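You operate a simulated robot arm through the tools that you are given. There is no shell and no other tool. Be economical: measure what you need, move in short steps, check, and stop when the job is done.

The job below is to be done with a simulated two-armed robot. You get a single attempt, and the scene is never put back.

JOB
Wind 0.4 m of cord on to the grey spool and put it in the lower drawer.
Fine: brake off to wind, back on after; shut the drawer; leave the other spools.
Where things are to end (x, y in the base frame): grey spool within 0.06 m of [0.57, -0.02].

It is judged by the outcome, as a careful person would: the job done as asked, and still so three seconds after it is handed in. It fails if anything else is knocked over, pushed out of place, dropped, spilled or broken.

ROBOT AND FRAMES
Two 7-joint arms with two-finger parallel grippers on one trunk, on a base that drives. Base frame: it is fixed to the floor where the robot stands at the start and does not move with it; the origin is under the middle of the robot, x ahead of it, y to its left, z up. Lengths are in m, angles in degrees, forces in N, time in s.
The left shoulder is at the start at [0.05, 0.161, 1.198], the right one opposite. With the tool pointing down near the work surface each hand reaches from about 0.1 to 0.56 m from the robot's upright axis, wherever it stands, measured 20 degrees to its own side. Places, roughly: batch knob [0.6, 0.6, 0.8]; brake lever [0.5, 0, 0.9]; counter zero button [0.6, 0.8, 0.8]; drag knob [0.5, -0.2, 0.9]; gate lever [0.5, 0.7, 0.9]; inside of the lower table drawer [0.7, 0.1, 0.4]; left bar latch [1.2, 0.3, 0.8]; lower table drawer [0.6, 0.1, 0.5]; plunger [0.6, 0.8, 0.9]; reel crank [0.7, -0.2, 0.9]; right bar latch [1.2, -0.1, 0.8]; table clamp lever [0.5, 1.2, 0.9]; table lock knob [0.5, 1, 0.8]. Payload 3.43 kg a hand.
The tool frame of a hand sits at the grasp point between the pads (the TCP): z along the fingers, y along the line on which they close. The tips reach 0.03 m beyond it. The gripper opens to 0.094 m. The fingers are 0.028 m wide and 0.01 m thick; the gripper's body (0.05 by 0.096 m) begins 0.055 m behind the TCP.
Orientation is that of the tool frame in the base frame, as [roll, pitch, yaw] about the fixed x, y, z axes, in that order (R = Rz(yaw) Ry(pitch) Rx(roll)). With the fingers straight down and closing along the base's y, the tool's x points along the base's -x, its y along +y and its z along -z.

CONTROLS
- The arms move only by the tool move_arm. It takes "left_targets", "right_targets" or both (then of equal length, played together; a hand with none holds still); each is a list of rows, each a list of 3 entries, a list of its own where there are three numbers: the shift along the tool's x, y, z in m, then the turn, a rotation vector about the tool's x, y, z in degrees, then the finger opening in m, from 0 to 0.094. In form: [[[tx, ty, tz], [wx, wy, wz], hand], ...]. A call has 1 to 8 rows; each row shifts and turns the commanded pose from where the row before left it, along the tool's axes as they then stand. Rows are played at 5 a second. More than 0.05 m and 8.6 degrees between two rows, or a gripper value outside its range, and nothing of the call is played. A pose out of reach is approached as far as the arm can. The call stops where the force on the tool passes 40 N (or 10 N more than at its start, if that is more) or the arm is blocked; 0.2 s more then pass. The fingers move at their own pace (about 0.045 m/s each) and stop on an object; they squeeze with about 42 N. The grip force told is the motor's: it shows also when the fingers shut on nothing. Time passes only in rows, and 0.2 s behind the last, so rows that do not move let the fingers close. It gives the time, the measured TCP pose, the force on the tool (base axes), the opening and the grip force at its end, in the units of the frame above (readings bear some noise), with the torque about the TCP (base axes, N m) and any sound that the robot's microphone picked up, and new pictures: "show" is both (left out), scene, wrist or none (wrist: the cameras of the hands that moved).
- Cameras (640 x 400 px; columns grow to the right, rows downward): "scene" is now at [0.1135, -0.0109, 1.2939]; the picture's right is [-0.13, -0.99, 0.00], its down [-0.80, 0.11, -0.58] and it looks along [0.58, -0.08, -0.81] (base axes); focal length 214 px, centre (320, 200). "left" rides on the left gripper at [0.076, -0.014, -0.102] in its tool frame; the picture's right is [0.18, 0.98, 0.00], its down [-0.75, 0.14, -0.64] and it looks along [-0.63, 0.12, 0.77] (tool axes); focal length 243 px, centre (320, 200). "right" rides on the right gripper at [0.076, 0.014, -0.102] in its tool frame; the picture's right is [-0.18, 0.98, 0.00], its down [-0.75, -0.14, -0.64] and it looks along [-0.63, -0.12, 0.77] (tool axes); focal length 243 px, centre (320, 200). There is no depth. A picture from a camera that has moved, and an enlarged one, comes with that camera's place and axes in the base frame and with its lens.
- slide_trunk(by): slides the trunk up (or, below 0, down) by that many m; the arms and the scene camera ride with it, the base frame stays. It gives what a move gives, with no picture.
- steer(legs): drives the robot by 1 to 6 legs, each [ahead, left, turn to the left] in m, m and degrees, along the robot's own axes; the way and the turn of a leg run together, so that a leg with both is an arc; at most 1.5 m and 180 degrees a leg. The arms and the cameras ride along, it lands a little off, and it stops where it bumps. It gives what a move gives, and a new picture of the scene camera.
- aim_head(pan, tilt): turns the head with the scene camera to pan (to the left, within 80 degrees either way) and tilt (down, from -29 to 69), counted from straight ahead of the robot. It gives what a move gives, and a new picture of the scene camera.
- close_up(camera, box): a new picture of the part [left, top, right, bottom] of that camera's present view, enlarged. No time passes.
- close_job(): hands the job in; it is judged then, once.

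Go step by step. Nothing tells you exact positions but the pictures and the camera data: compare them with the known pose of the tool, close in by small moves and look again before you grip or let go. The budget is 120 turns and 260 pictures, counting those below and the enlarged ones. Unless the task says otherwise, let go and move clear before handing in.

The tools are called after "Request:" by a JSON object that holds its "method" and its "body". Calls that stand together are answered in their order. move_arm: Moves the arms, as the interface text tells. Its arguments: {"type":"object","properties":{"left_targets":{"type":"array","items":{"type":"array"}},"right_targets":{"type":"array","items":{"type":"array"}},"show":{"type":"string","enum":["both","scene","wrist","none"]}},"required":[]} The other tools are called the same way: slide_trunk (by) slides the trunk up or down; steer (legs) drives the base; aim_head (pan, tilt) turns the head that bears the scene camera; close_up (camera, box) takes an enlarged picture of a part of a camera's view; close_job () hands the job in.

At the start:

```text
time: 0.0
left_position: [0.3941, 0.1148, 1.1585]
left_orientation: [-179.9, 0.1, -179.9]
left_contact_force: [0.3, 0.2, 0.0]
left_torque: [-0.03, -0.03, -0.02]
left_gripper_width: 0.0942
left_gripper_force: 0.1
right_position: [0.3446, -0.2224, 1.1967]
right_orientation: [180.0, 0.0, 179.9]
right_contact_force: [0.8, 0.3, 0.4]
right_torque: [0.01, -0.02, -0.02]
right_gripper_width: 0.094
right_gripper_force: 0.1
trunk travel left (down, up): [-0.225, 0.042]
robot x, y, heading: [-0.0006, -0.0004, -0.3]
head pan, tilt: [-7.5, 54.2]
```

scene: 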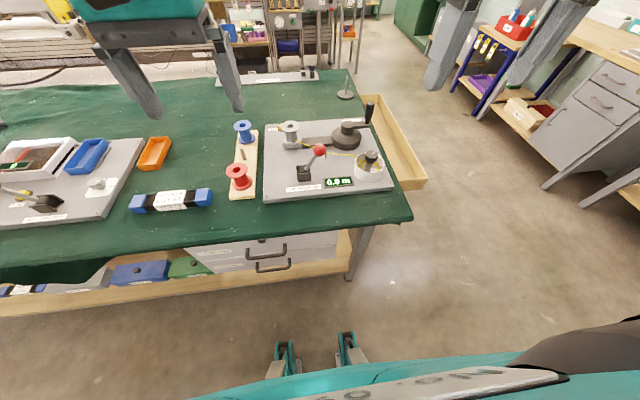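
right: 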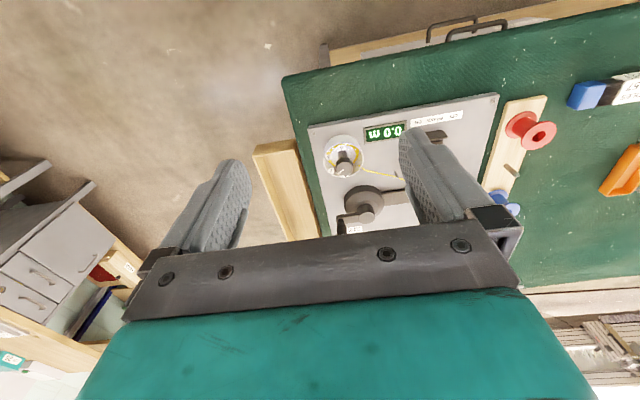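
left: 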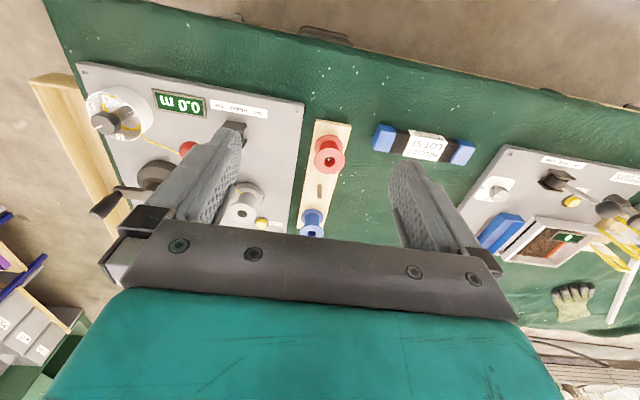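

I see a winding station with a grey spool, a brake lever with a red ball, a counter reading 0.0 m, a crank and a drag knob, with two drawers under the table. I'll look closer first.

Request:
{"method": "close_up", "body": {"camera": "scene", "box": [220, 80, 420, 205]}}

Request:
{"method": "close_up", "body": {"camera": "scene", "box": [180, 200, 380, 325]}}

Request:
{"method": "close_up", "body": {"camera": "left", "box": [70, 50, 330, 250]}}

```text
3.20 times, centred on (320, 142) of scene
camera zoom: at [0.1135, -0.0109, 1.2939], right [-0.13, -0.99, 0.0], down [-0.8, 0.11, -0.58], along [0.58, -0.08, -0.81], focal length 686 px, centre (320, 384)
```

zoom: 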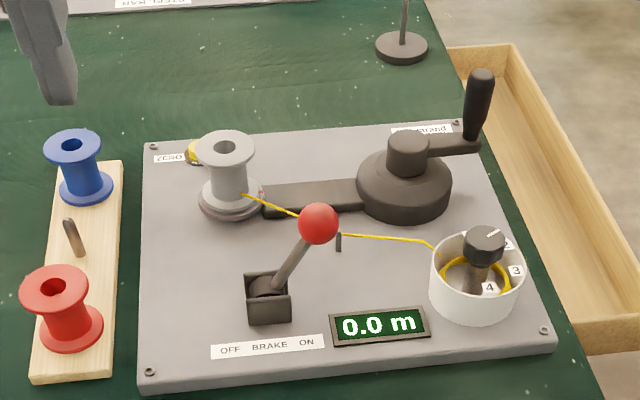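

```text
3.20 times, centred on (280, 262) of scene
camera zoom: at [0.1135, -0.0109, 1.2939], right [-0.13, -0.99, 0.0], down [-0.8, 0.11, -0.58], along [0.58, -0.08, -0.81], focal length 686 px, centre (448, 0)
```

zoom: 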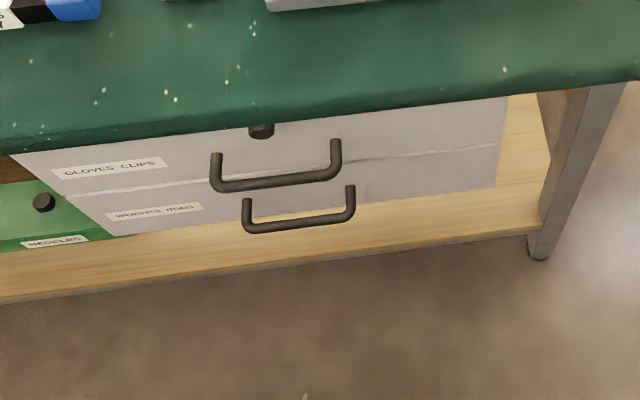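

```text
2.00 times, centred on (200, 150) of left
camera zoom: at [0.3189, 0.1009, 1.2601], right [-0.19, 0.98, 0.0], down [0.75, 0.14, 0.64], along [0.63, 0.12, -0.77], focal length 485 px, centre (560, 300)
```

zoom: 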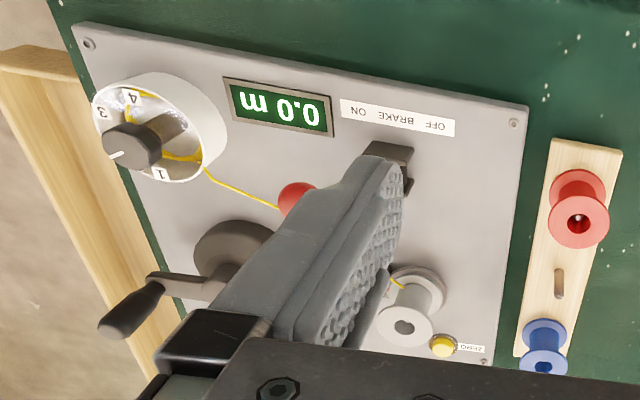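

Counter works out near (0.50, -0.11, 0.83), the spool top near (0.67, 0.0, 0.91), and the table edge near x = 0.37. These are out of easy reach, so I'll drive ahead a little.

Request:
{"method": "steer", "body": {"legs": [[0.13, 0, 0]]}}

```text
time: 1.5
left_position: [0.4912, 0.1147, 1.1569]
left_orientation: [-179.9, -0.1, -180.0]
left_contact_force: [0.5, -0.2, 0.1]
left_torque: [0.0, 0.02, -0.04]
left_gripper_width: 0.0941
left_gripper_force: 0.1
right_position: [0.4423, -0.2224, 1.1965]
right_orientation: [-180.0, 0.0, -179.9]
right_contact_force: [0.8, 0.0, -0.9]
right_torque: [-0.01, 0.01, 0.02]
right_gripper_width: 0.094
right_gripper_force: 0.1
trunk travel left (down, up): [-0.225, 0.042]
robot x, y, heading: [0.102, -0.0022, -0.1]
head pan, tilt: [-7.5, 54.2]
stopped in leg 1: the robot was blocked; the commanded pose is now the measured one
camera scene: at [0.2122, -0.0108, 1.2938], right [-0.13, -0.99, 0.0], down [-0.81, 0.11, -0.58], along [0.58, -0.08, -0.81], focal length 214 px, centre (320, 200)
```

scene: 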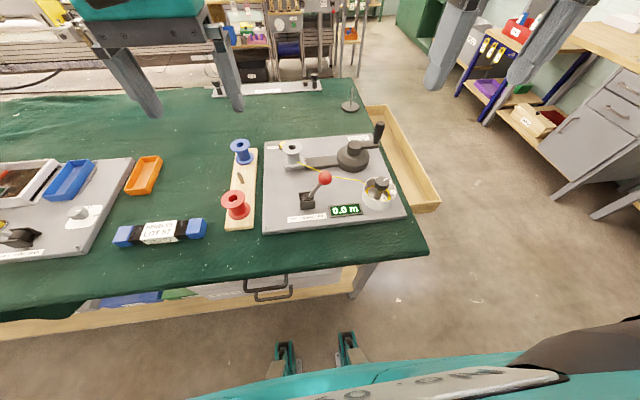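

The base is blocked at x = 0.10, which leaves the crank out of reach from straight ahead. I'll back off and stand side-on, so the right shoulder is nearer to the station.

Request:
{"method": "steer", "body": {"legs": [[-0.15, 0, 0], [0, 0, 85]]}}

Request:
{"method": "aim_head", "body": {"pan": -80, "tilt": 54}}

```text
time: 6.5
left_position: [-0.1312, 0.4018, 1.1586]
left_orientation: [-179.9, 0.1, -94.9]
left_contact_force: [0.3, -0.1, -0.2]
left_torque: [0.02, 0.0, 0.03]
left_gripper_width: 0.094
left_gripper_force: 0.0
right_position: [0.1989, 0.3239, 1.1971]
right_orientation: [180.0, 0.1, -95.0]
right_contact_force: [0.5, 0.4, 0.1]
right_torque: [-0.04, 0.0, 0.01]
right_gripper_width: 0.0937
right_gripper_force: 0.0
trunk travel left (down, up): [-0.225, 0.042]
robot x, y, heading: [-0.048, -0.0003, 85.1]
head pan, tilt: [-7.5, 54.2]
camera scene: at [-0.031, 0.1096, 1.2939], right [0.98, -0.22, 0.0], down [-0.17, -0.79, -0.58], along [0.13, 0.57, -0.81], focal length 214 px, centre (320, 200)
```

scene: 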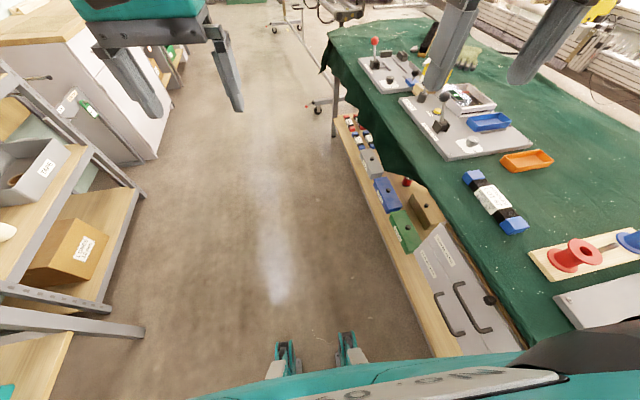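

```text
time: 7.9
left_position: [-0.1327, 0.4012, 1.1585]
left_orientation: [-179.9, 0.1, -94.9]
left_contact_force: [0.5, 0.1, -0.2]
left_torque: [-0.01, -0.03, 0.01]
left_gripper_width: 0.0938
left_gripper_force: 0.1
right_position: [0.1996, 0.3232, 1.1966]
right_orientation: [180.0, 0.0, -95.0]
right_contact_force: [-0.2, -0.2, 0.7]
right_torque: [0.01, 0.01, -0.01]
right_gripper_width: 0.0943
right_gripper_force: 0.1
trunk travel left (down, up): [-0.225, 0.042]
robot x, y, heading: [-0.0501, -0.0019, 84.9]
head pan, tilt: [-80.0, 54.0]
camera scene: at [0.0262, 0.0449, 1.2942], right [0.09, -1.0, 0.0], down [-0.81, -0.07, -0.59], along [0.59, 0.05, -0.81], focal length 214 px, centre (320, 200)
```

scene: 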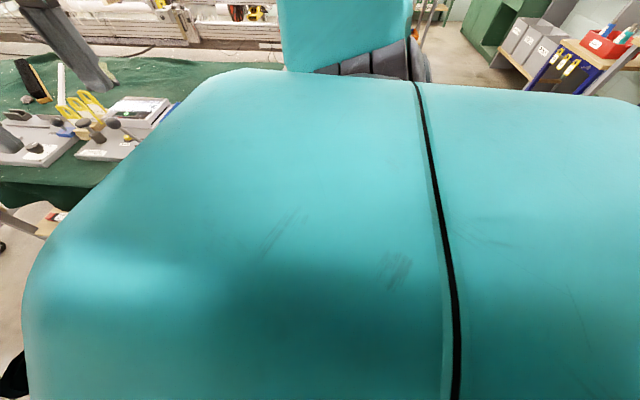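

From side-on the robot's own body hides the station, so I'll go back to facing it. I'll reach the far parts by tilting the tool forward instead.

Request:
{"method": "steer", "body": {"legs": [[0, 0, -85], [0.14, -0.02, 0]]}}

Request:
{"method": "aim_head", "body": {"pan": -10, "tilt": 45}}

```text
time: 12.9
left_position: [0.4824, 0.091, 1.157]
left_orientation: [-179.9, 0.0, 179.5]
left_contact_force: [-0.2, 0.3, -0.2]
left_torque: [-0.03, -0.01, -0.02]
left_gripper_width: 0.0938
left_gripper_force: 0.0
right_position: [0.4312, -0.2451, 1.1973]
right_orientation: [-180.0, 0.1, 179.6]
right_contact_force: [0.9, -0.3, 1.1]
right_torque: [-0.01, 0.01, 0.0]
right_gripper_width: 0.0938
right_gripper_force: 0.0
trunk travel left (down, up): [-0.225, 0.042]
robot x, y, heading: [0.0893, -0.0218, -0.5]
head pan, tilt: [-80.0, 54.0]
camera scene: at [0.1419, -0.0949, 1.2941], right [-0.99, -0.17, 0.0], down [-0.14, 0.8, -0.59], along [0.1, -0.58, -0.81], focal length 214 px, centre (320, 200)
```

scene: 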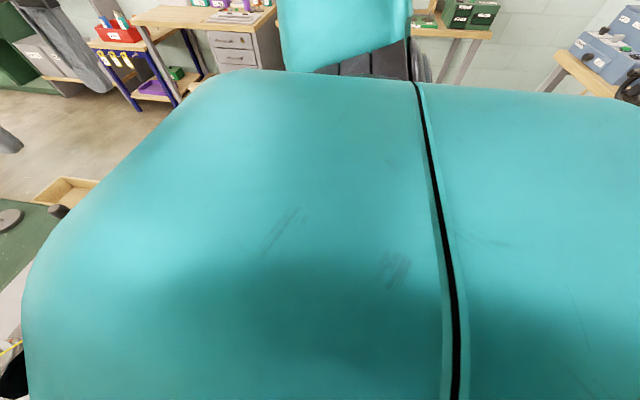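

```text
time: 14.3
left_position: [0.4815, 0.0908, 1.1595]
left_orientation: [-179.9, 0.1, 179.7]
left_contact_force: [-0.5, 0.0, -0.5]
left_torque: [0.0, 0.05, 0.01]
left_gripper_width: 0.0939
left_gripper_force: 0.1
right_position: [0.4312, -0.2456, 1.1962]
right_orientation: [-180.0, 0.0, 179.6]
right_contact_force: [-0.2, -0.3, -0.5]
right_torque: [0.01, -0.04, -0.02]
right_gripper_width: 0.0937
right_gripper_force: 0.1
trunk travel left (down, up): [-0.225, 0.042]
robot x, y, heading: [0.0896, -0.0213, -0.5]
head pan, tilt: [-10.0, 45.0]
camera scene: at [0.2088, -0.0374, 1.3064], right [-0.18, -0.98, 0.0], down [-0.7, 0.13, -0.71], along [0.7, -0.13, -0.71], focal length 214 px, centre (320, 200)
```

scene: 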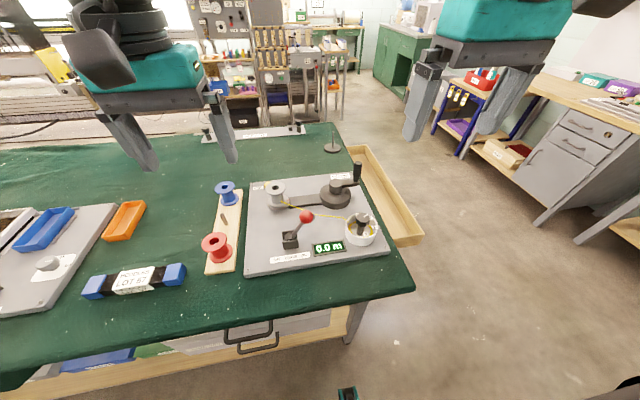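

Request:
{"method": "close_up", "body": {"camera": "scene", "box": [240, 155, 400, 255]}}

Request:
{"method": "close_up", "body": {"camera": "right", "box": [200, 0, 640, 275]}}

Request:
{"method": "close_up", "body": {"camera": "left", "box": [0, 50, 320, 250]}}

```text
4.00 times, centred on (320, 205) of scene
camera zoom: at [0.2088, -0.0374, 1.3064], right [-0.18, -0.98, 0.0], down [-0.7, 0.13, -0.71], along [0.7, -0.13, -0.71], focal length 858 px, centre (320, 180)
```

zoom: 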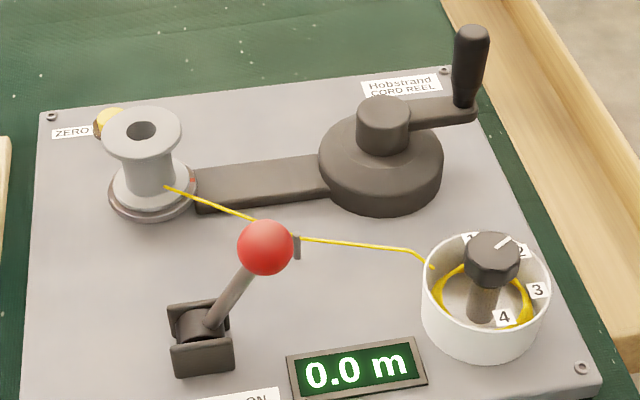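

```text
1.45 times, centred on (420, 138) of right
camera zoom: at [0.3533, -0.2303, 1.2996], right [0.19, 0.98, 0.0], down [0.75, -0.15, 0.64], along [0.63, -0.12, -0.77], focal length 353 px, centre (174, 291)
```

zoom: 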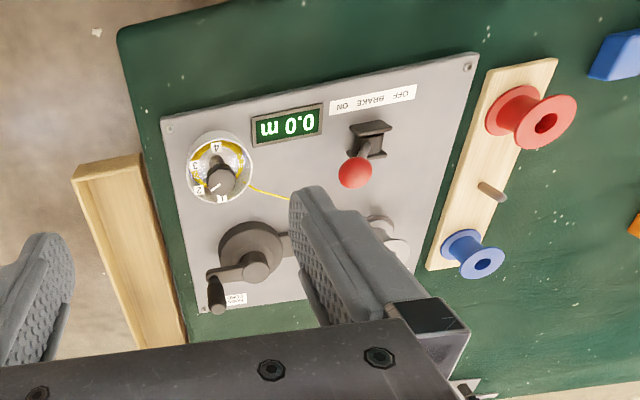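

```text
2.00 times, centred on (160, 150) of left
camera zoom: at [0.4068, 0.0774, 1.2606], right [-0.18, 0.98, 0.0], down [0.75, 0.14, 0.64], along [0.63, 0.11, -0.77], focal length 485 px, centre (640, 300)
```

zoom: 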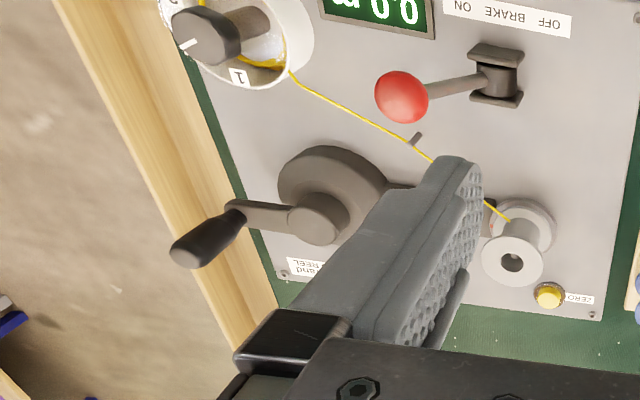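

Triangulated: brake ball (0.54, -0.065, 0.92), crank handle (0.665, -0.22, 0.90 to 0.965), hub (0.655, -0.157). I'll bring the right hand, fingers shut, to the right of the brake ball.

Request:
{"method": "move_arm", "body": {"right_targets": [[[-0.018, 0.021, 0.035], [0, 0, 0], 0.0], [[-0.018, 0.021, 0.035], [0, 0, 0], 0.0], [[-0.018, 0.021, 0.035], [0, 0, 0], 0.0], [[-0.018, 0.021, 0.035], [0, 0, 0], 0.0], [[-0.018, 0.021, 0.035], [0, 0, 0], 0.0], [[-0.018, 0.021, 0.035], [0, 0, 0], 0.0], [[0, 0, 0], [0, 0, 0], 0.0]]}}

```text
time: 15.9
left_position: [0.4822, 0.0914, 1.1594]
left_orientation: [-179.9, 0.1, 179.6]
left_contact_force: [-0.6, 0.3, 0.3]
left_torque: [0.01, 0.0, 0.03]
left_gripper_width: 0.0939
left_gripper_force: 0.1
right_position: [0.5173, -0.1607, 1.0026]
right_orientation: [180.0, 0.2, 179.4]
right_contact_force: [-0.5, -0.4, 0.2]
right_torque: [0.01, -0.02, 0.0]
right_gripper_width: 0.0
right_gripper_force: 33.4
right hand out of reach, approached as far as the arm can: row 5, 6
trunk travel left (down, up): [-0.225, 0.042]
robot x, y, heading: [0.0891, -0.0162, -0.4]
head pan, tilt: [-10.0, 45.0]
camera scene: at [0.2087, -0.0373, 1.3064], right [-0.18, -0.98, 0.0], down [-0.7, 0.13, -0.71], along [0.7, -0.13, -0.71], focal length 214 px, centre (320, 200)
camera right: at [0.4405, -0.1448, 1.106], right [0.19, 0.98, 0.0], down [0.75, -0.15, 0.64], along [0.63, -0.12, -0.76], focal length 243 px, centre (320, 200)
```

scene: 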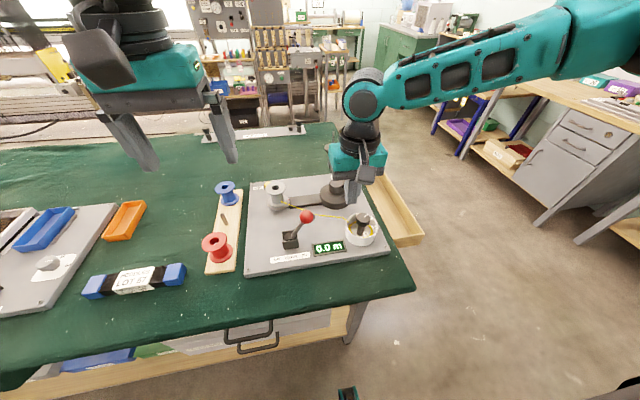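
right: 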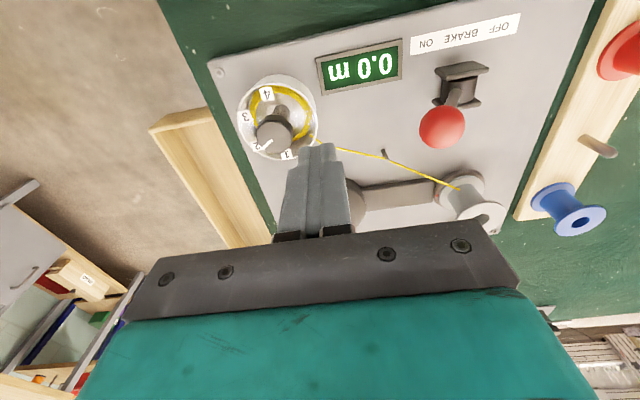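

The straight-down tool runs out of reach here. I'll tilt the tool forward, which brings the wrist nearer, and try again.

Request:
{"method": "move_arm", "body": {"right_targets": [[[0, 0, 0], [0, -8, 0], 0.0], [[0, 0, 0], [0, -8, 0], 0.0], [[0, 0, 0], [0, -8, 0], 0.0], [[0, 0, 0], [0, -8, 0], 0.0], [[0, 0, 0], [0, -8, 0], 0.0], [[0, 0.02, 0.01], [0, 0, 0], 0.0], [[0, 0.02, 0.01], [0, 0, 0], 0.0], [[0, 0, 0], [0, 0, 0], 0.0]]}}

```text
time: 17.7
left_position: [0.4808, 0.0912, 1.1589]
left_orientation: [180.0, 0.0, 179.7]
left_contact_force: [0.1, 0.4, 0.3]
left_torque: [0.02, 0.02, 0.0]
left_gripper_width: 0.094
left_gripper_force: 0.0
right_position: [0.5266, -0.1483, 1.0016]
right_orientation: [179.9, 40.0, 179.6]
right_contact_force: [0.3, 0.0, -0.4]
right_torque: [0.03, -0.01, 0.03]
right_gripper_width: 0.0002
right_gripper_force: 33.3
right hand out of reach, approached as far as the arm can: row 6, 7
trunk travel left (down, up): [-0.225, 0.042]
robot x, y, heading: [0.0871, -0.0198, -0.1]
head pan, tilt: [-10.0, 45.0]
camera scene: at [0.2088, -0.0373, 1.3064], right [-0.18, -0.98, 0.0], down [-0.7, 0.13, -0.71], along [0.7, -0.13, -0.71], focal length 214 px, centre (320, 200)
camera right: at [0.401, -0.132, 1.031], right [0.15, 0.98, 0.12], down [0.16, -0.14, 0.98], along [0.98, -0.13, -0.18], focal length 243 px, centre (320, 200)
```

scene: 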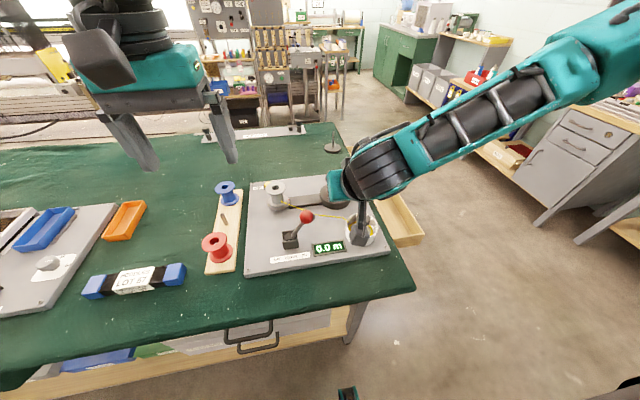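
right: 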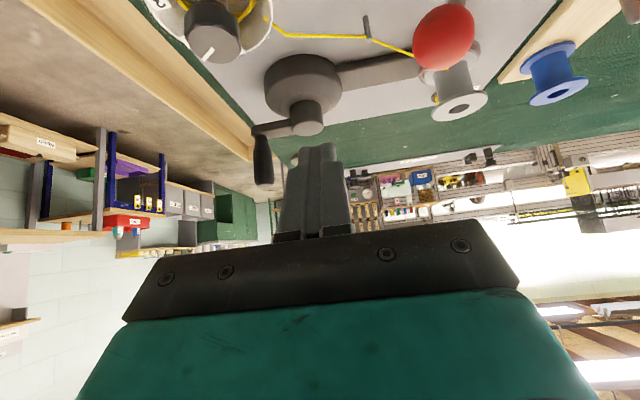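

The limit seems to come from the arm reaching inward, not from its length, so I'll shift the base left to put the station on the right hand's own side.

Request:
{"method": "steer", "body": {"legs": [[-0.01, 0.2, 0]]}}

Request:
{"method": "move_arm", "body": {"right_targets": [[[-0.02, 0, 0], [0, 0, 0], 0.0], [[-0.02, 0, 0.02], [0, 0, 0], 0.0], [[0, 0, 0.03], [0, 0, 0], 0.0]]}}

```text
time: 20.0
left_position: [0.473, 0.2868, 1.1592]
left_orientation: [-179.8, 0.1, 179.6]
left_contact_force: [0.1, 0.1, 0.4]
left_torque: [0.01, -0.01, 0.01]
left_gripper_width: 0.0939
left_gripper_force: 0.1
right_position: [0.5172, 0.0498, 1.0]
right_orientation: [180.0, 40.1, 179.7]
right_contact_force: [0.1, -0.6, 0.3]
right_torque: [0.0, 0.0, 0.0]
right_gripper_width: 0.0002
right_gripper_force: 32.6
trunk travel left (down, up): [-0.225, 0.042]
robot x, y, heading: [0.0774, 0.1723, -0.4]
head pan, tilt: [-10.0, 45.0]
camera scene: at [0.2004, 0.16, 1.3064], right [-0.18, -0.98, 0.0], down [-0.7, 0.13, -0.71], along [0.7, -0.13, -0.71], focal length 214 px, centre (320, 200)
```

scene: 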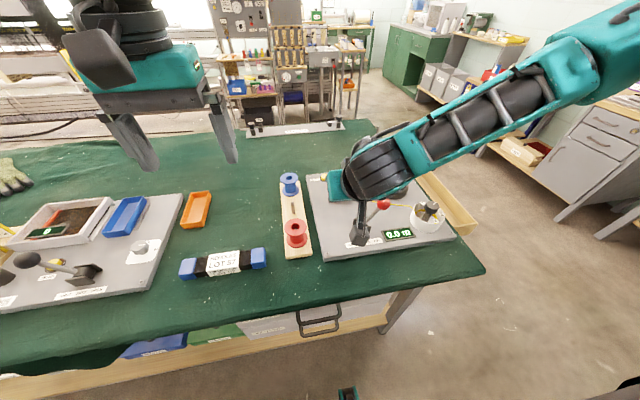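

```text
time: 20.8
left_position: [0.4727, 0.2879, 1.1585]
left_orientation: [-179.8, 0.0, 179.6]
left_contact_force: [-1.2, 0.1, 0.9]
left_torque: [0.03, -0.01, 0.0]
left_gripper_width: 0.0939
left_gripper_force: 0.0
right_position: [0.5746, 0.0341, 0.9966]
right_orientation: [179.9, 40.1, 179.6]
right_contact_force: [0.0, 0.5, 0.0]
right_torque: [0.0, 0.0, -0.02]
right_gripper_width: 0.0
right_gripper_force: 33.2
right hand out of reach, approached as far as the arm can: row 3
trunk travel left (down, up): [-0.225, 0.042]
robot x, y, heading: [0.0837, 0.1784, -0.2]
head pan, tilt: [-10.0, 45.0]
camera scene: at [0.2004, 0.1596, 1.3064], right [-0.18, -0.98, 0.0], down [-0.7, 0.13, -0.71], along [0.7, -0.13, -0.71], focal length 214 px, centre (320, 200)
camera right: at [0.4501, 0.0505, 1.0269], right [0.15, 0.98, 0.12], down [0.16, -0.14, 0.98], along [0.98, -0.12, -0.18], focal length 243 px, centre (320, 200)
```

scene: 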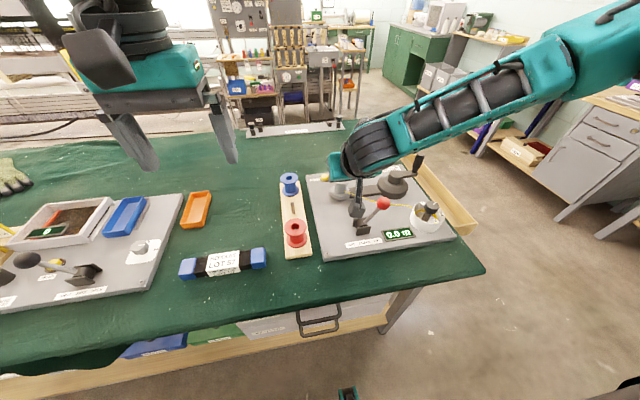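
right: 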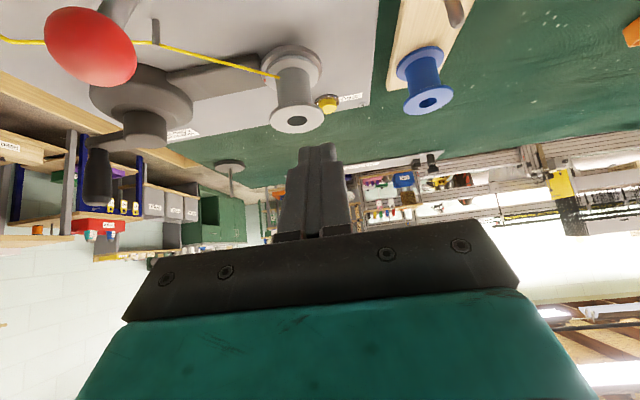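

Reach is still stopping short though the arm isn't fully stretched; the elbow sits out to the right. I'll test whether turning the hand in line with the forearm frees it, staying high.

Request:
{"method": "move_arm", "body": {"right_targets": [[[0, 0, 0], [-5.14, 0, -6.13], 0.0], [[0, 0, 0], [-5.14, 0, -6.13], 0.0], [[0, 0, 0], [-5.14, 0, -6.13], 0.0], [[-0.02, 0, 0.02], [0, 0, 0], 0.0], [[-0.02, 0, 0.02], [0, 0, 0], 0.0], [[-0.02, 0, 0.02], [0, 0, 0], 0.0]], "show": "scene"}}

```text
time: 22.2
left_position: [0.4727, 0.2874, 1.1593]
left_orientation: [-180.0, 0.0, 179.6]
left_contact_force: [-0.2, 0.8, 0.0]
left_torque: [0.0, -0.02, -0.04]
left_gripper_width: 0.0939
left_gripper_force: 0.1
right_position: [0.6392, 0.0506, 1.0026]
right_orientation: [-180.0, 40.1, -156.3]
right_contact_force: [-0.1, 1.2, -0.1]
right_torque: [-0.02, 0.02, -0.01]
right_gripper_width: 0.0002
right_gripper_force: 33.0
right hand out of reach, approached as far as the arm can: row 5, 6
trunk travel left (down, up): [-0.225, 0.042]
robot x, y, heading: [0.0772, 0.1783, -0.4]
head pan, tilt: [-10.0, 45.0]
camera scene: at [0.2005, 0.1598, 1.3063], right [-0.18, -0.98, 0.0], down [-0.7, 0.13, -0.71], along [0.7, -0.13, -0.71], focal length 214 px, centre (320, 200)
```

scene: 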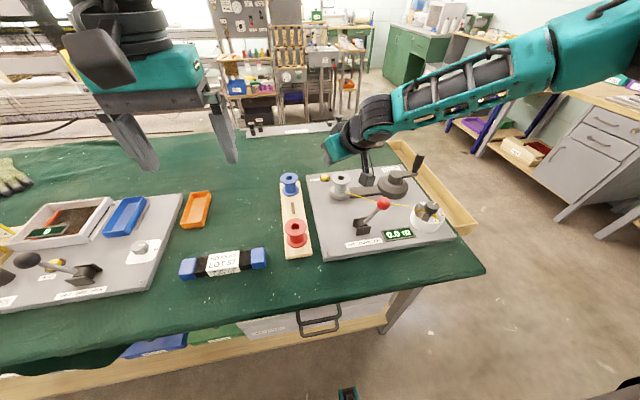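

Turning the hand left gained reach (x = 0.64). I'll also turn the base a bit left, which brings the right shoulder forward, and look again.

Request:
{"method": "steer", "body": {"legs": [[-0.02, -0.04, 25], [0.03, 0, 0]]}}

Request:
{"method": "aim_head", "body": {"pan": -40, "tilt": 42}}

```text
time: 24.4
left_position: [0.405, 0.4164, 1.1581]
left_orientation: [-179.9, 0.0, -155.0]
left_contact_force: [1.0, 0.6, -0.5]
left_torque: [-0.02, 0.06, -0.02]
left_gripper_width: 0.094
left_gripper_force: 0.1
right_position: [0.6557, 0.2724, 1.0028]
right_orientation: [180.0, 40.0, -131.0]
right_contact_force: [1.0, 0.7, 0.6]
right_torque: [-0.01, 0.02, 0.04]
right_gripper_width: 0.0
right_gripper_force: 33.3
trunk travel left (down, up): [-0.225, 0.042]
robot x, y, heading: [0.0997, 0.1456, 25.0]
head pan, tilt: [-10.0, 45.0]
camera scene: at [0.2125, 0.183, 1.3062], right [0.26, -0.97, 0.0], down [-0.68, -0.18, -0.71], along [0.68, 0.18, -0.71], focal length 214 px, centre (320, 200)
```

scene: 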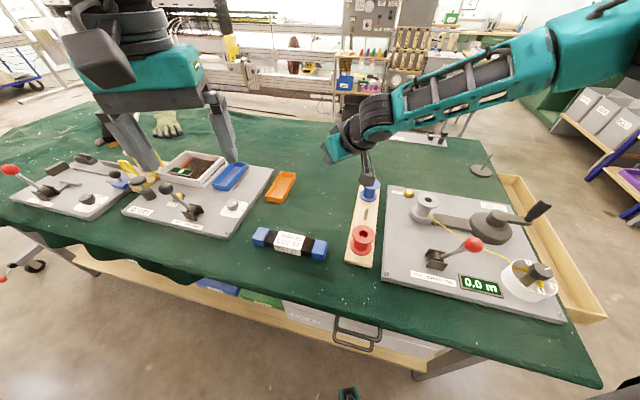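

```text
time: 25.3
left_position: [0.4038, 0.4172, 1.1593]
left_orientation: [-179.9, 0.1, -155.0]
left_contact_force: [-0.7, 0.4, 0.0]
left_torque: [-0.02, -0.02, 0.02]
left_gripper_width: 0.0941
left_gripper_force: 0.0
right_position: [0.6553, 0.271, 1.0029]
right_orientation: [-180.0, 40.1, -131.0]
right_contact_force: [-0.9, 0.6, -0.4]
right_torque: [-0.03, 0.04, -0.01]
right_gripper_width: 0.0001
right_gripper_force: 33.6
trunk travel left (down, up): [-0.225, 0.042]
robot x, y, heading: [0.0982, 0.1452, 25.0]
head pan, tilt: [-40.0, 42.0]
camera scene: at [0.2137, 0.1399, 1.3107], right [-0.26, -0.97, 0.0], down [-0.65, 0.17, -0.74], along [0.72, -0.19, -0.67], focal length 214 px, centre (320, 200)
```

scene: 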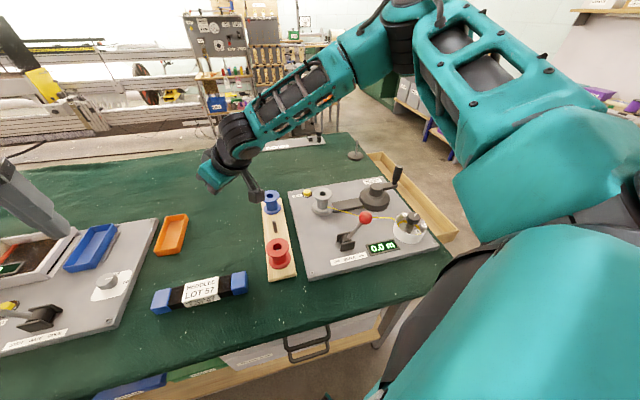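

Now the view is good and the robot stands at (0.098, 0.145) heading 25°. I'll bring the right hand round to the right of the brake ball, keeping high.

Request:
{"method": "move_arm", "body": {"right_targets": [[[0, 0, 0], [5.14, 0, 6.13], 0.0], [[0, 0, 0], [5.14, 0, 6.13], 0.0], [[0, 0, 0], [5.14, 0, 6.13], 0.0], [[0, 0, 0], [5.14, 0, 6.13], 0.0], [[0.0172, -0.0388, -0.0188], [0, 0, 0], 0.0], [[0.0172, -0.0388, -0.0188], [0, 0, 0], 0.0], [[0.0172, -0.0388, -0.0188], [0, 0, 0], 0.0], [[0.0172, -0.0388, -0.0188], [0, 0, 0], 0.0]], "show": "none"}}

Request:
{"method": "move_arm", "body": {"right_targets": [[[0.0172, -0.0388, -0.0188], [0, 0, 0], 0.0], [[0.0172, -0.0388, -0.0188], [0, 0, 0], 0.0], [[0.0172, -0.0388, -0.0188], [0, 0, 0], 0.0], [[0.0172, -0.0388, -0.0188], [0, 0, 0], 0.0], [[0.0172, -0.0388, -0.0188], [0, 0, 0], 0.0]]}}

```text
time: 27.1
left_position: [0.4035, 0.4151, 1.1589]
left_orientation: [-180.0, 0.2, -155.0]
left_contact_force: [-0.4, -0.5, 0.4]
left_torque: [0.02, 0.02, -0.01]
left_gripper_width: 0.0942
left_gripper_force: 0.1
right_position: [0.5985, 0.0534, 1.0344]
right_orientation: [179.8, 40.1, -163.2]
right_contact_force: [0.7, 0.1, 0.4]
right_torque: [-0.03, 0.01, 0.0]
right_gripper_width: 0.0
right_gripper_force: 33.3
right hand out of reach, approached as far as the arm can: row 1, 2, 3, 4
trunk travel left (down, up): [-0.225, 0.042]
robot x, y, heading: [0.0958, 0.145, 25.1]
head pan, tilt: [-40.0, 42.0]
```

```text
time: 28.3
left_position: [0.4018, 0.4159, 1.1584]
left_orientation: [-179.9, 0.1, -155.0]
left_contact_force: [-0.2, -0.3, 0.6]
left_torque: [0.0, 0.0, 0.0]
left_gripper_width: 0.0941
left_gripper_force: 0.0
right_position: [0.5341, -0.169, 1.0526]
right_orientation: [179.9, 40.2, -163.1]
right_contact_force: [-0.4, 0.0, -0.4]
right_torque: [-0.03, 0.01, -0.04]
right_gripper_width: 0.0
right_gripper_force: 33.2
trunk travel left (down, up): [-0.225, 0.042]
robot x, y, heading: [0.0977, 0.147, 25.1]
head pan, tilt: [-40.0, 42.0]
camera scene: at [0.2134, 0.1394, 1.3107], right [-0.26, -0.97, 0.0], down [-0.65, 0.17, -0.74], along [0.72, -0.19, -0.67], focal length 214 px, centre (320, 200)
camera right: at [0.4109, -0.1919, 1.0831], right [-0.15, 0.98, 0.12], down [0.2, -0.09, 0.98], along [0.97, 0.17, -0.18], focal length 243 px, centre (320, 200)
```

scene: 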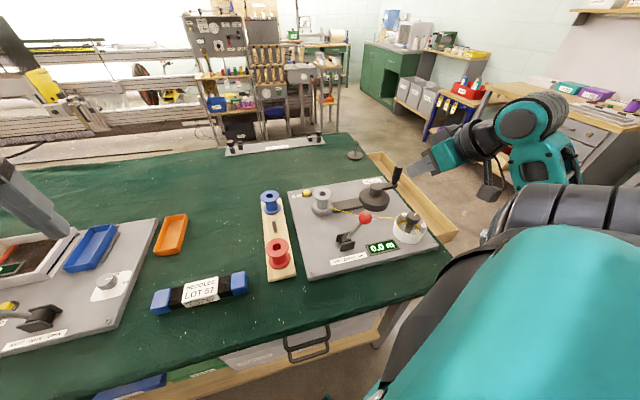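
right: 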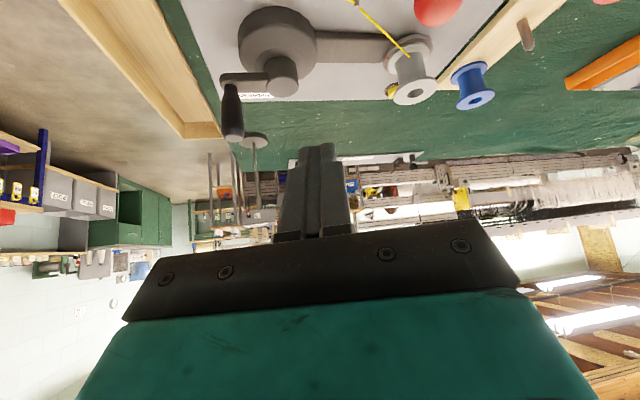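

Clear view now. I'll lower beside the ball on its right and push it left.

Request:
{"method": "move_arm", "body": {"right_targets": [[[0.0174, 0.0117, 0.0263], [0, 0, 0], 0.0], [[0.0174, 0.0117, 0.0263], [0, 0, 0], 0.0], [[0.0174, 0.0117, 0.0263], [0, 0, 0], 0.0], [[0.0174, 0.0117, 0.0263], [0, 0, 0], 0.0]]}}

```text
time: 29.3
left_position: [0.4032, 0.4167, 1.1594]
left_orientation: [-179.9, 0.1, -155.1]
left_contact_force: [-0.1, 0.0, 0.4]
left_torque: [-0.04, -0.02, -0.03]
left_gripper_width: 0.0939
left_gripper_force: 0.0
right_position: [0.5354, -0.1192, 0.9278]
right_orientation: [-180.0, 40.1, -163.0]
right_contact_force: [0.5, -0.8, 0.1]
right_torque: [0.0, -0.01, 0.0]
right_gripper_width: 0.0003
right_gripper_force: 32.8
trunk travel left (down, up): [-0.225, 0.042]
robot x, y, heading: [0.0948, 0.1436, 25.2]
head pan, tilt: [-40.0, 42.0]
camera scene: at [0.2137, 0.1399, 1.3107], right [-0.26, -0.97, 0.0], down [-0.65, 0.17, -0.74], along [0.72, -0.19, -0.67], focal length 214 px, centre (320, 200)
camera right: at [0.4128, -0.1415, 0.9572], right [-0.15, 0.98, 0.12], down [0.2, -0.09, 0.98], along [0.97, 0.17, -0.18], focal length 243 px, centre (320, 200)
```

scene: 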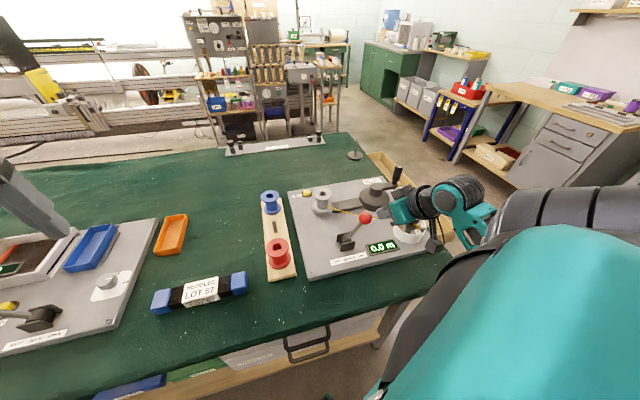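
right: 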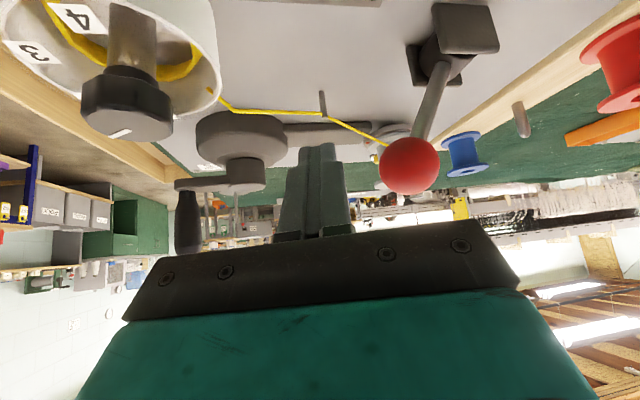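

Request:
{"method": "move_arm", "body": {"right_targets": [[[-0.0045, 0.0191, 0.0038], [0, 0, 0], 0.0], [[-0.0045, 0.0191, 0.0038], [0, 0, 0], 0.0], [[-0.0045, 0.0191, 0.0038], [0, 0, 0], 0.0], [[-0.0045, 0.0191, 0.0038], [0, 0, 0], 0.0], [[-0.0045, 0.0191, 0.0038], [0, 0, 0], 0.0], [[-0.0045, 0.0191, 0.0038], [0, 0, 0], 0.0]]}}

```text
time: 30.7
left_position: [0.4036, 0.416, 1.1582]
left_orientation: [-179.8, 0.1, -155.0]
left_contact_force: [-0.9, -0.1, 0.4]
left_torque: [0.02, 0.02, -0.01]
left_gripper_width: 0.0939
left_gripper_force: 0.1
right_position: [0.5382, -0.001, 0.9273]
right_orientation: [-179.9, 40.0, -163.1]
right_contact_force: [0.6, -2.6, 0.0]
right_torque: [-0.06, -0.05, -0.04]
right_gripper_width: 0.0001
right_gripper_force: 32.8
trunk travel left (down, up): [-0.225, 0.042]
robot x, y, heading: [0.0975, 0.1447, 25.0]
head pan, tilt: [-40.0, 42.0]
camera scene: at [0.2138, 0.1394, 1.3107], right [-0.26, -0.97, 0.0], down [-0.65, 0.17, -0.74], along [0.72, -0.19, -0.67], focal length 214 px, centre (320, 200)
camera right: at [0.4147, -0.0228, 0.9563], right [-0.15, 0.98, 0.12], down [0.2, -0.09, 0.98], along [0.97, 0.17, -0.18], focal length 243 px, centre (320, 200)
```

scene: 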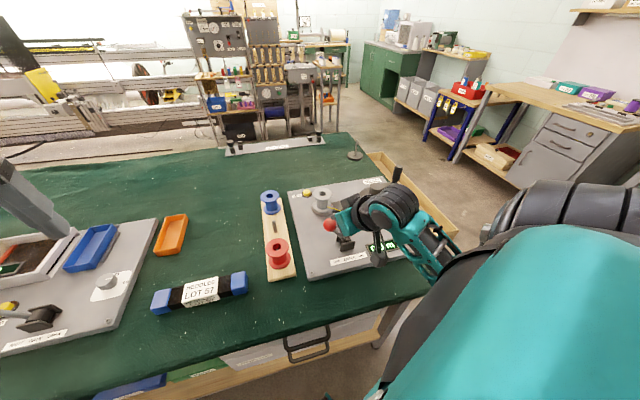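
right: 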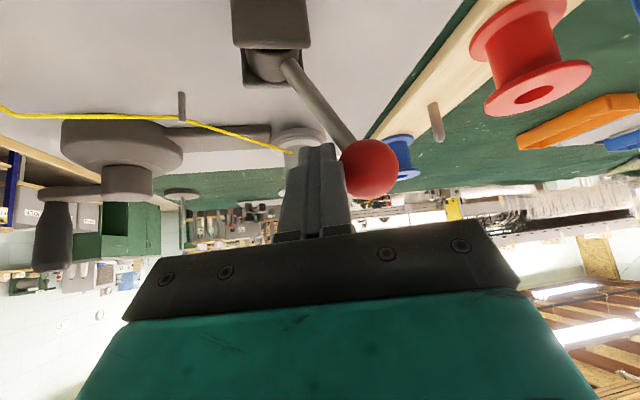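

The lever has swung over; I'll push a bit more to its stop.

Request:
{"method": "move_arm", "body": {"right_targets": [[[-0.0022, 0.0095, 0.0019], [0, 0, 0], 0.0], [[-0.0022, 0.0095, 0.0019], [0, 0, 0], 0.0]], "show": "wrist"}}

```text
time: 31.2
left_position: [0.4022, 0.4137, 1.1595]
left_orientation: [-179.9, 0.1, -155.2]
left_contact_force: [-0.3, 0.5, -0.2]
left_torque: [-0.05, 0.01, 0.0]
left_gripper_width: 0.0941
left_gripper_force: 0.1
right_position: [0.538, 0.0005, 0.9261]
right_orientation: [-178.3, 39.8, -163.4]
right_contact_force: [-6.3, -16.5, 3.6]
right_torque: [0.06, 0.06, 0.08]
right_gripper_width: 0.0001
right_gripper_force: 33.2
trunk travel left (down, up): [-0.225, 0.042]
robot x, y, heading: [0.095, 0.1439, 24.6]
head pan, tilt: [-40.0, 42.0]
stopped in row 2 (right hand): the force on the tool passed its limit at 46 N (the readings are from after the stop); the commanded pose is now the measured one
camera right: at [0.4143, -0.0178, 0.9568], right [-0.13, 0.99, 0.09], down [0.19, -0.07, 0.98], along [0.97, 0.14, -0.18], focal length 243 px, centre (320, 200)
```

right: 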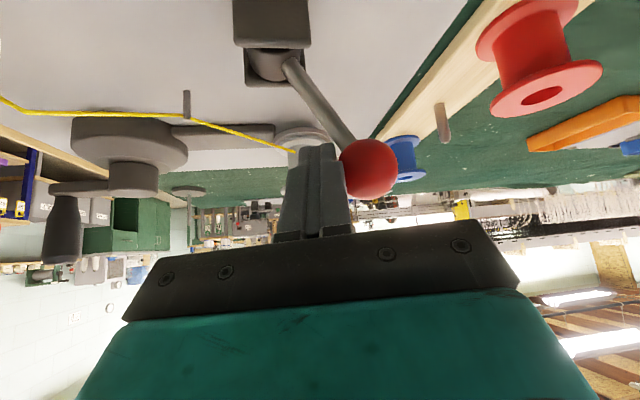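

The brake is at its OFF stop. I'll withdraw and go to a pre-grasp behind the crank handle with the fingers open.

Request:
{"method": "move_arm", "body": {"right_targets": [[[0.0119, -0.037, -0.01], [0, 0, 0], 0.0], [[-0.014, -0.0408, -0.0091], [0, 0, 0], 0.0], [[-0.014, -0.0408, -0.0091], [0, 0, 0], 0.05], [[-0.014, -0.0408, -0.0091], [0, 0, 0], 0.05], [[-0.014, -0.0408, -0.0091], [0, 0, 0], 0.05], [[-0.014, -0.0408, -0.0091], [0, 0, 0], 0.05], [[0, 0, 0], [0, 0, 0], 0.05]]}}

```text
time: 32.8
left_position: [0.4041, 0.415, 1.1582]
left_orientation: [-179.9, 0.2, -155.1]
left_contact_force: [0.2, 0.8, -0.1]
left_torque: [0.0, -0.03, 0.02]
left_gripper_width: 0.0939
left_gripper_force: 0.0
right_position: [0.6144, -0.2244, 1.0105]
right_orientation: [-178.8, 40.0, -163.2]
right_contact_force: [0.2, 1.1, 0.5]
right_torque: [0.0, -0.05, -0.01]
right_gripper_width: 0.0498
right_gripper_force: 0.1
trunk travel left (down, up): [-0.225, 0.042]
robot x, y, heading: [0.094, 0.1495, 24.8]
head pan, tilt: [-40.0, 42.0]
camera scene: at [0.2135, 0.1392, 1.3107], right [-0.26, -0.97, 0.0], down [-0.65, 0.17, -0.74], along [0.72, -0.19, -0.67], focal length 214 px, centre (320, 200)
camera right: at [0.49, -0.2443, 1.0407], right [-0.13, 0.99, 0.1], down [0.19, -0.07, 0.98], along [0.97, 0.15, -0.18], focal length 243 px, centre (320, 200)
```

scene: 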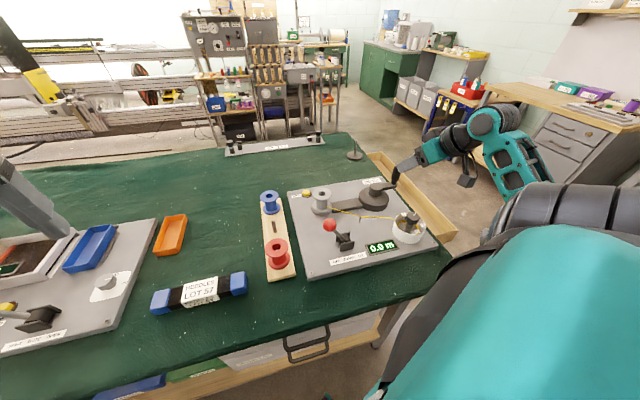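
right: 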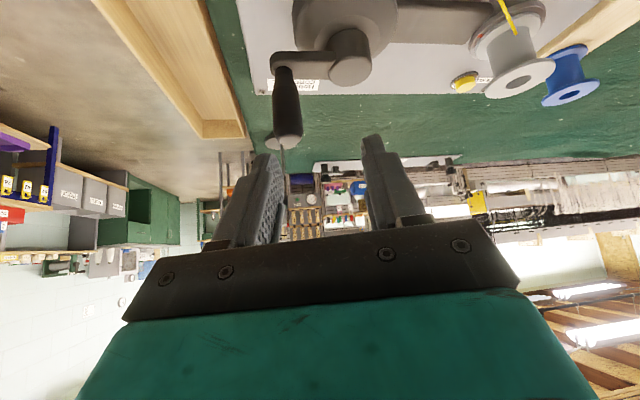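

The handle measures about (0.665, -0.233, 0.90 to 0.95). I'll centre on it and slide in.

Request:
{"method": "move_arm", "body": {"right_targets": [[[0.0113, -0.0235, 0], [0, 0, 0], 0.05], [[0, 0, 0.0284], [0, 0, 0], 0.05], [[0, 0, 0.0284], [0, 0, 0], 0.05], [[0, 0, 0.0284], [0, 0, 0], 0.05]]}}

Request:
{"method": "close_up", "body": {"camera": "scene", "box": [280, 140, 440, 240]}}

```text
time: 33.8
left_position: [0.4027, 0.4145, 1.1592]
left_orientation: [-179.9, 0.2, -155.1]
left_contact_force: [0.1, 0.0, 0.4]
left_torque: [0.01, -0.02, 0.02]
left_gripper_width: 0.0941
left_gripper_force: 0.0
right_position: [0.6654, -0.2349, 0.9385]
right_orientation: [-178.7, 39.9, -163.2]
right_contact_force: [-0.5, 0.1, -0.1]
right_torque: [-0.01, -0.01, 0.01]
right_gripper_width: 0.05
right_gripper_force: 0.0
trunk travel left (down, up): [-0.225, 0.042]
robot x, y, heading: [0.0943, 0.1461, 25.0]
head pan, tilt: [-40.0, 42.0]
camera scene: at [0.2139, 0.1391, 1.3107], right [-0.26, -0.97, 0.0], down [-0.65, 0.17, -0.74], along [0.72, -0.19, -0.67], focal length 214 px, centre (320, 200)
camera right: at [0.5414, -0.2546, 0.9683], right [-0.13, 0.99, 0.1], down [0.19, -0.07, 0.98], along [0.97, 0.15, -0.18], focal length 243 px, centre (320, 200)
```

scene: 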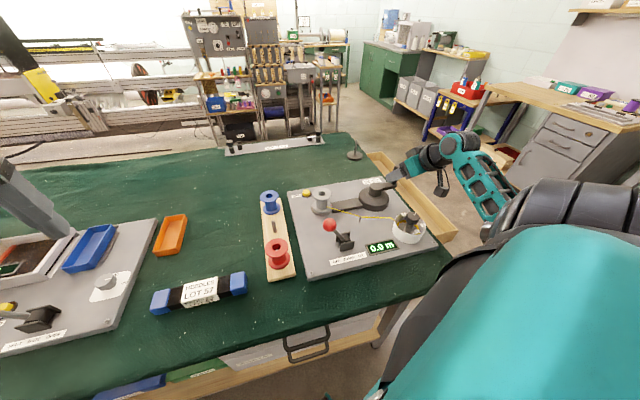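
right: 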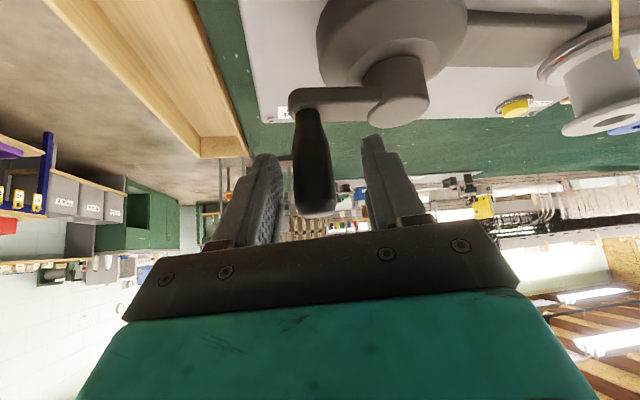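

```text
4.00 times, centred on (360, 190) of scene
camera zoom: at [0.2139, 0.1391, 1.3107], right [-0.26, -0.97, 0.0], down [-0.65, 0.17, -0.74], along [0.72, -0.19, -0.67], focal length 858 px, centre (160, 240)
```

zoom: 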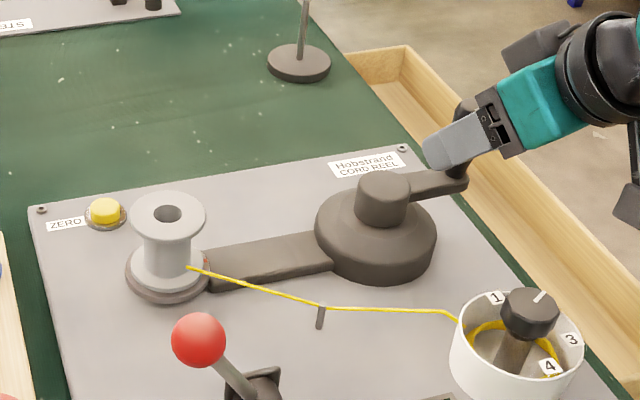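

The handle is between the pads. I'll close on it.

Request:
{"method": "move_arm", "body": {"right_targets": [[[0, 0, 0], [0, 0, 0], 0.0], [[0, 0, 0], [0, 0, 0], 0.0], [[0, 0, 0], [0, 0, 0], 0.0], [[0, 0, 0], [0, 0, 0], 0.0]], "show": "wrist"}}

```text
time: 34.8
left_position: [0.404, 0.4122, 1.1607]
left_orientation: [179.9, 0.2, -155.2]
left_contact_force: [-0.1, 0.1, 0.5]
left_torque: [-0.01, 0.0, 0.01]
left_gripper_width: 0.0939
left_gripper_force: 0.1
right_position: [0.6647, -0.2402, 0.9387]
right_orientation: [-178.5, 40.0, -163.7]
right_contact_force: [1.5, -29.1, 6.0]
right_torque: [0.66, 0.12, -0.59]
right_gripper_width: 0.0247
right_gripper_force: 45.1
trunk travel left (down, up): [-0.225, 0.042]
robot x, y, heading: [0.0962, 0.1436, 24.8]
head pan, tilt: [-40.0, 42.0]
camera right: at [0.5402, -0.2588, 0.9683], right [-0.13, 0.99, 0.1], down [0.19, -0.07, 0.98], along [0.97, 0.14, -0.18], focal length 243 px, centre (320, 200)
```

right: 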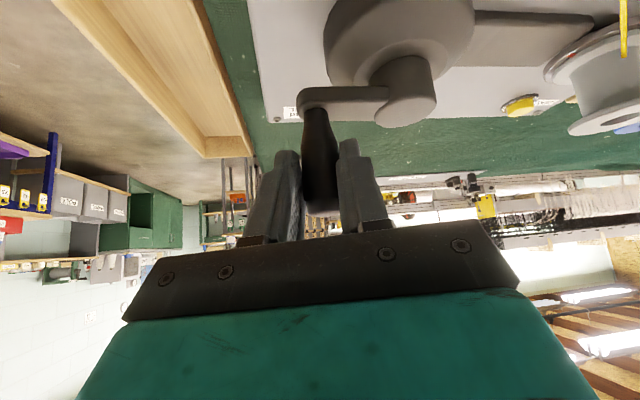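

Gripped. I'll try a clockwise turn of about 45° and check the counter.

Request:
{"method": "move_arm", "body": {"right_targets": [[[0.0135, 0.002, -0.0114], [0, 0, 0], 0.0], [[0.0101, 0.0107, -0.0085], [0, 0, 0], 0.0], [[0.0077, 0.0137, -0.0064], [0, 0, 0], 0.0]], "show": "wrist"}}

Request:
{"method": "close_up", "body": {"camera": "scene", "box": [280, 150, 440, 250]}}

```text
time: 35.6
left_position: [0.4025, 0.4164, 1.1591]
left_orientation: [-179.8, 0.1, -155.1]
left_contact_force: [0.2, 0.7, -0.2]
left_torque: [0.01, -0.02, -0.03]
left_gripper_width: 0.0941
left_gripper_force: 0.0
right_position: [0.6186, -0.2183, 0.9372]
right_orientation: [-178.9, 40.0, -163.2]
right_contact_force: [-2.5, -1.7, 8.6]
right_torque: [0.77, 0.2, -0.04]
right_gripper_width: 0.0242
right_gripper_force: 45.3
trunk travel left (down, up): [-0.225, 0.042]
robot x, y, heading: [0.0946, 0.1492, 24.9]
head pan, tilt: [-40.0, 42.0]
camera right: at [0.4934, -0.238, 0.9683], right [-0.14, 0.98, 0.1], down [0.19, -0.08, 0.98], along [0.97, 0.16, -0.18], focal length 243 px, centre (320, 200)
```

right: 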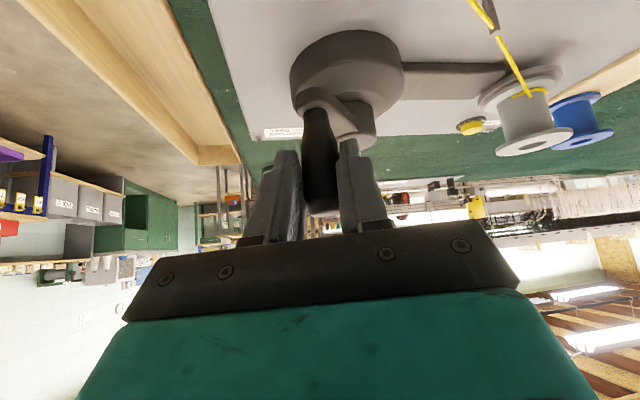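

```text
4.00 times, centred on (360, 200) of scene
camera zoom: at [0.2127, 0.1396, 1.3108], right [-0.26, -0.97, 0.0], down [-0.65, 0.17, -0.74], along [0.72, -0.19, -0.67], focal length 858 px, centre (160, 200)
```

zoom: 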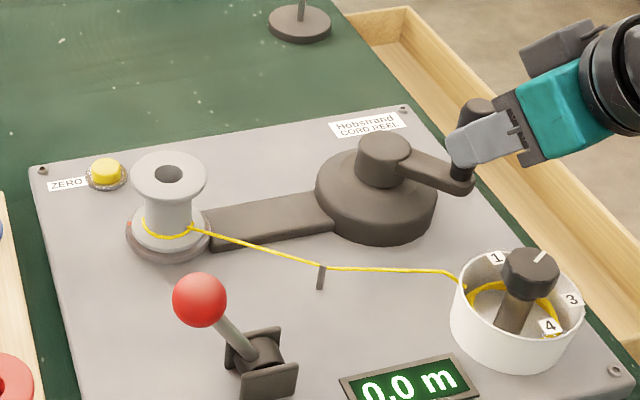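

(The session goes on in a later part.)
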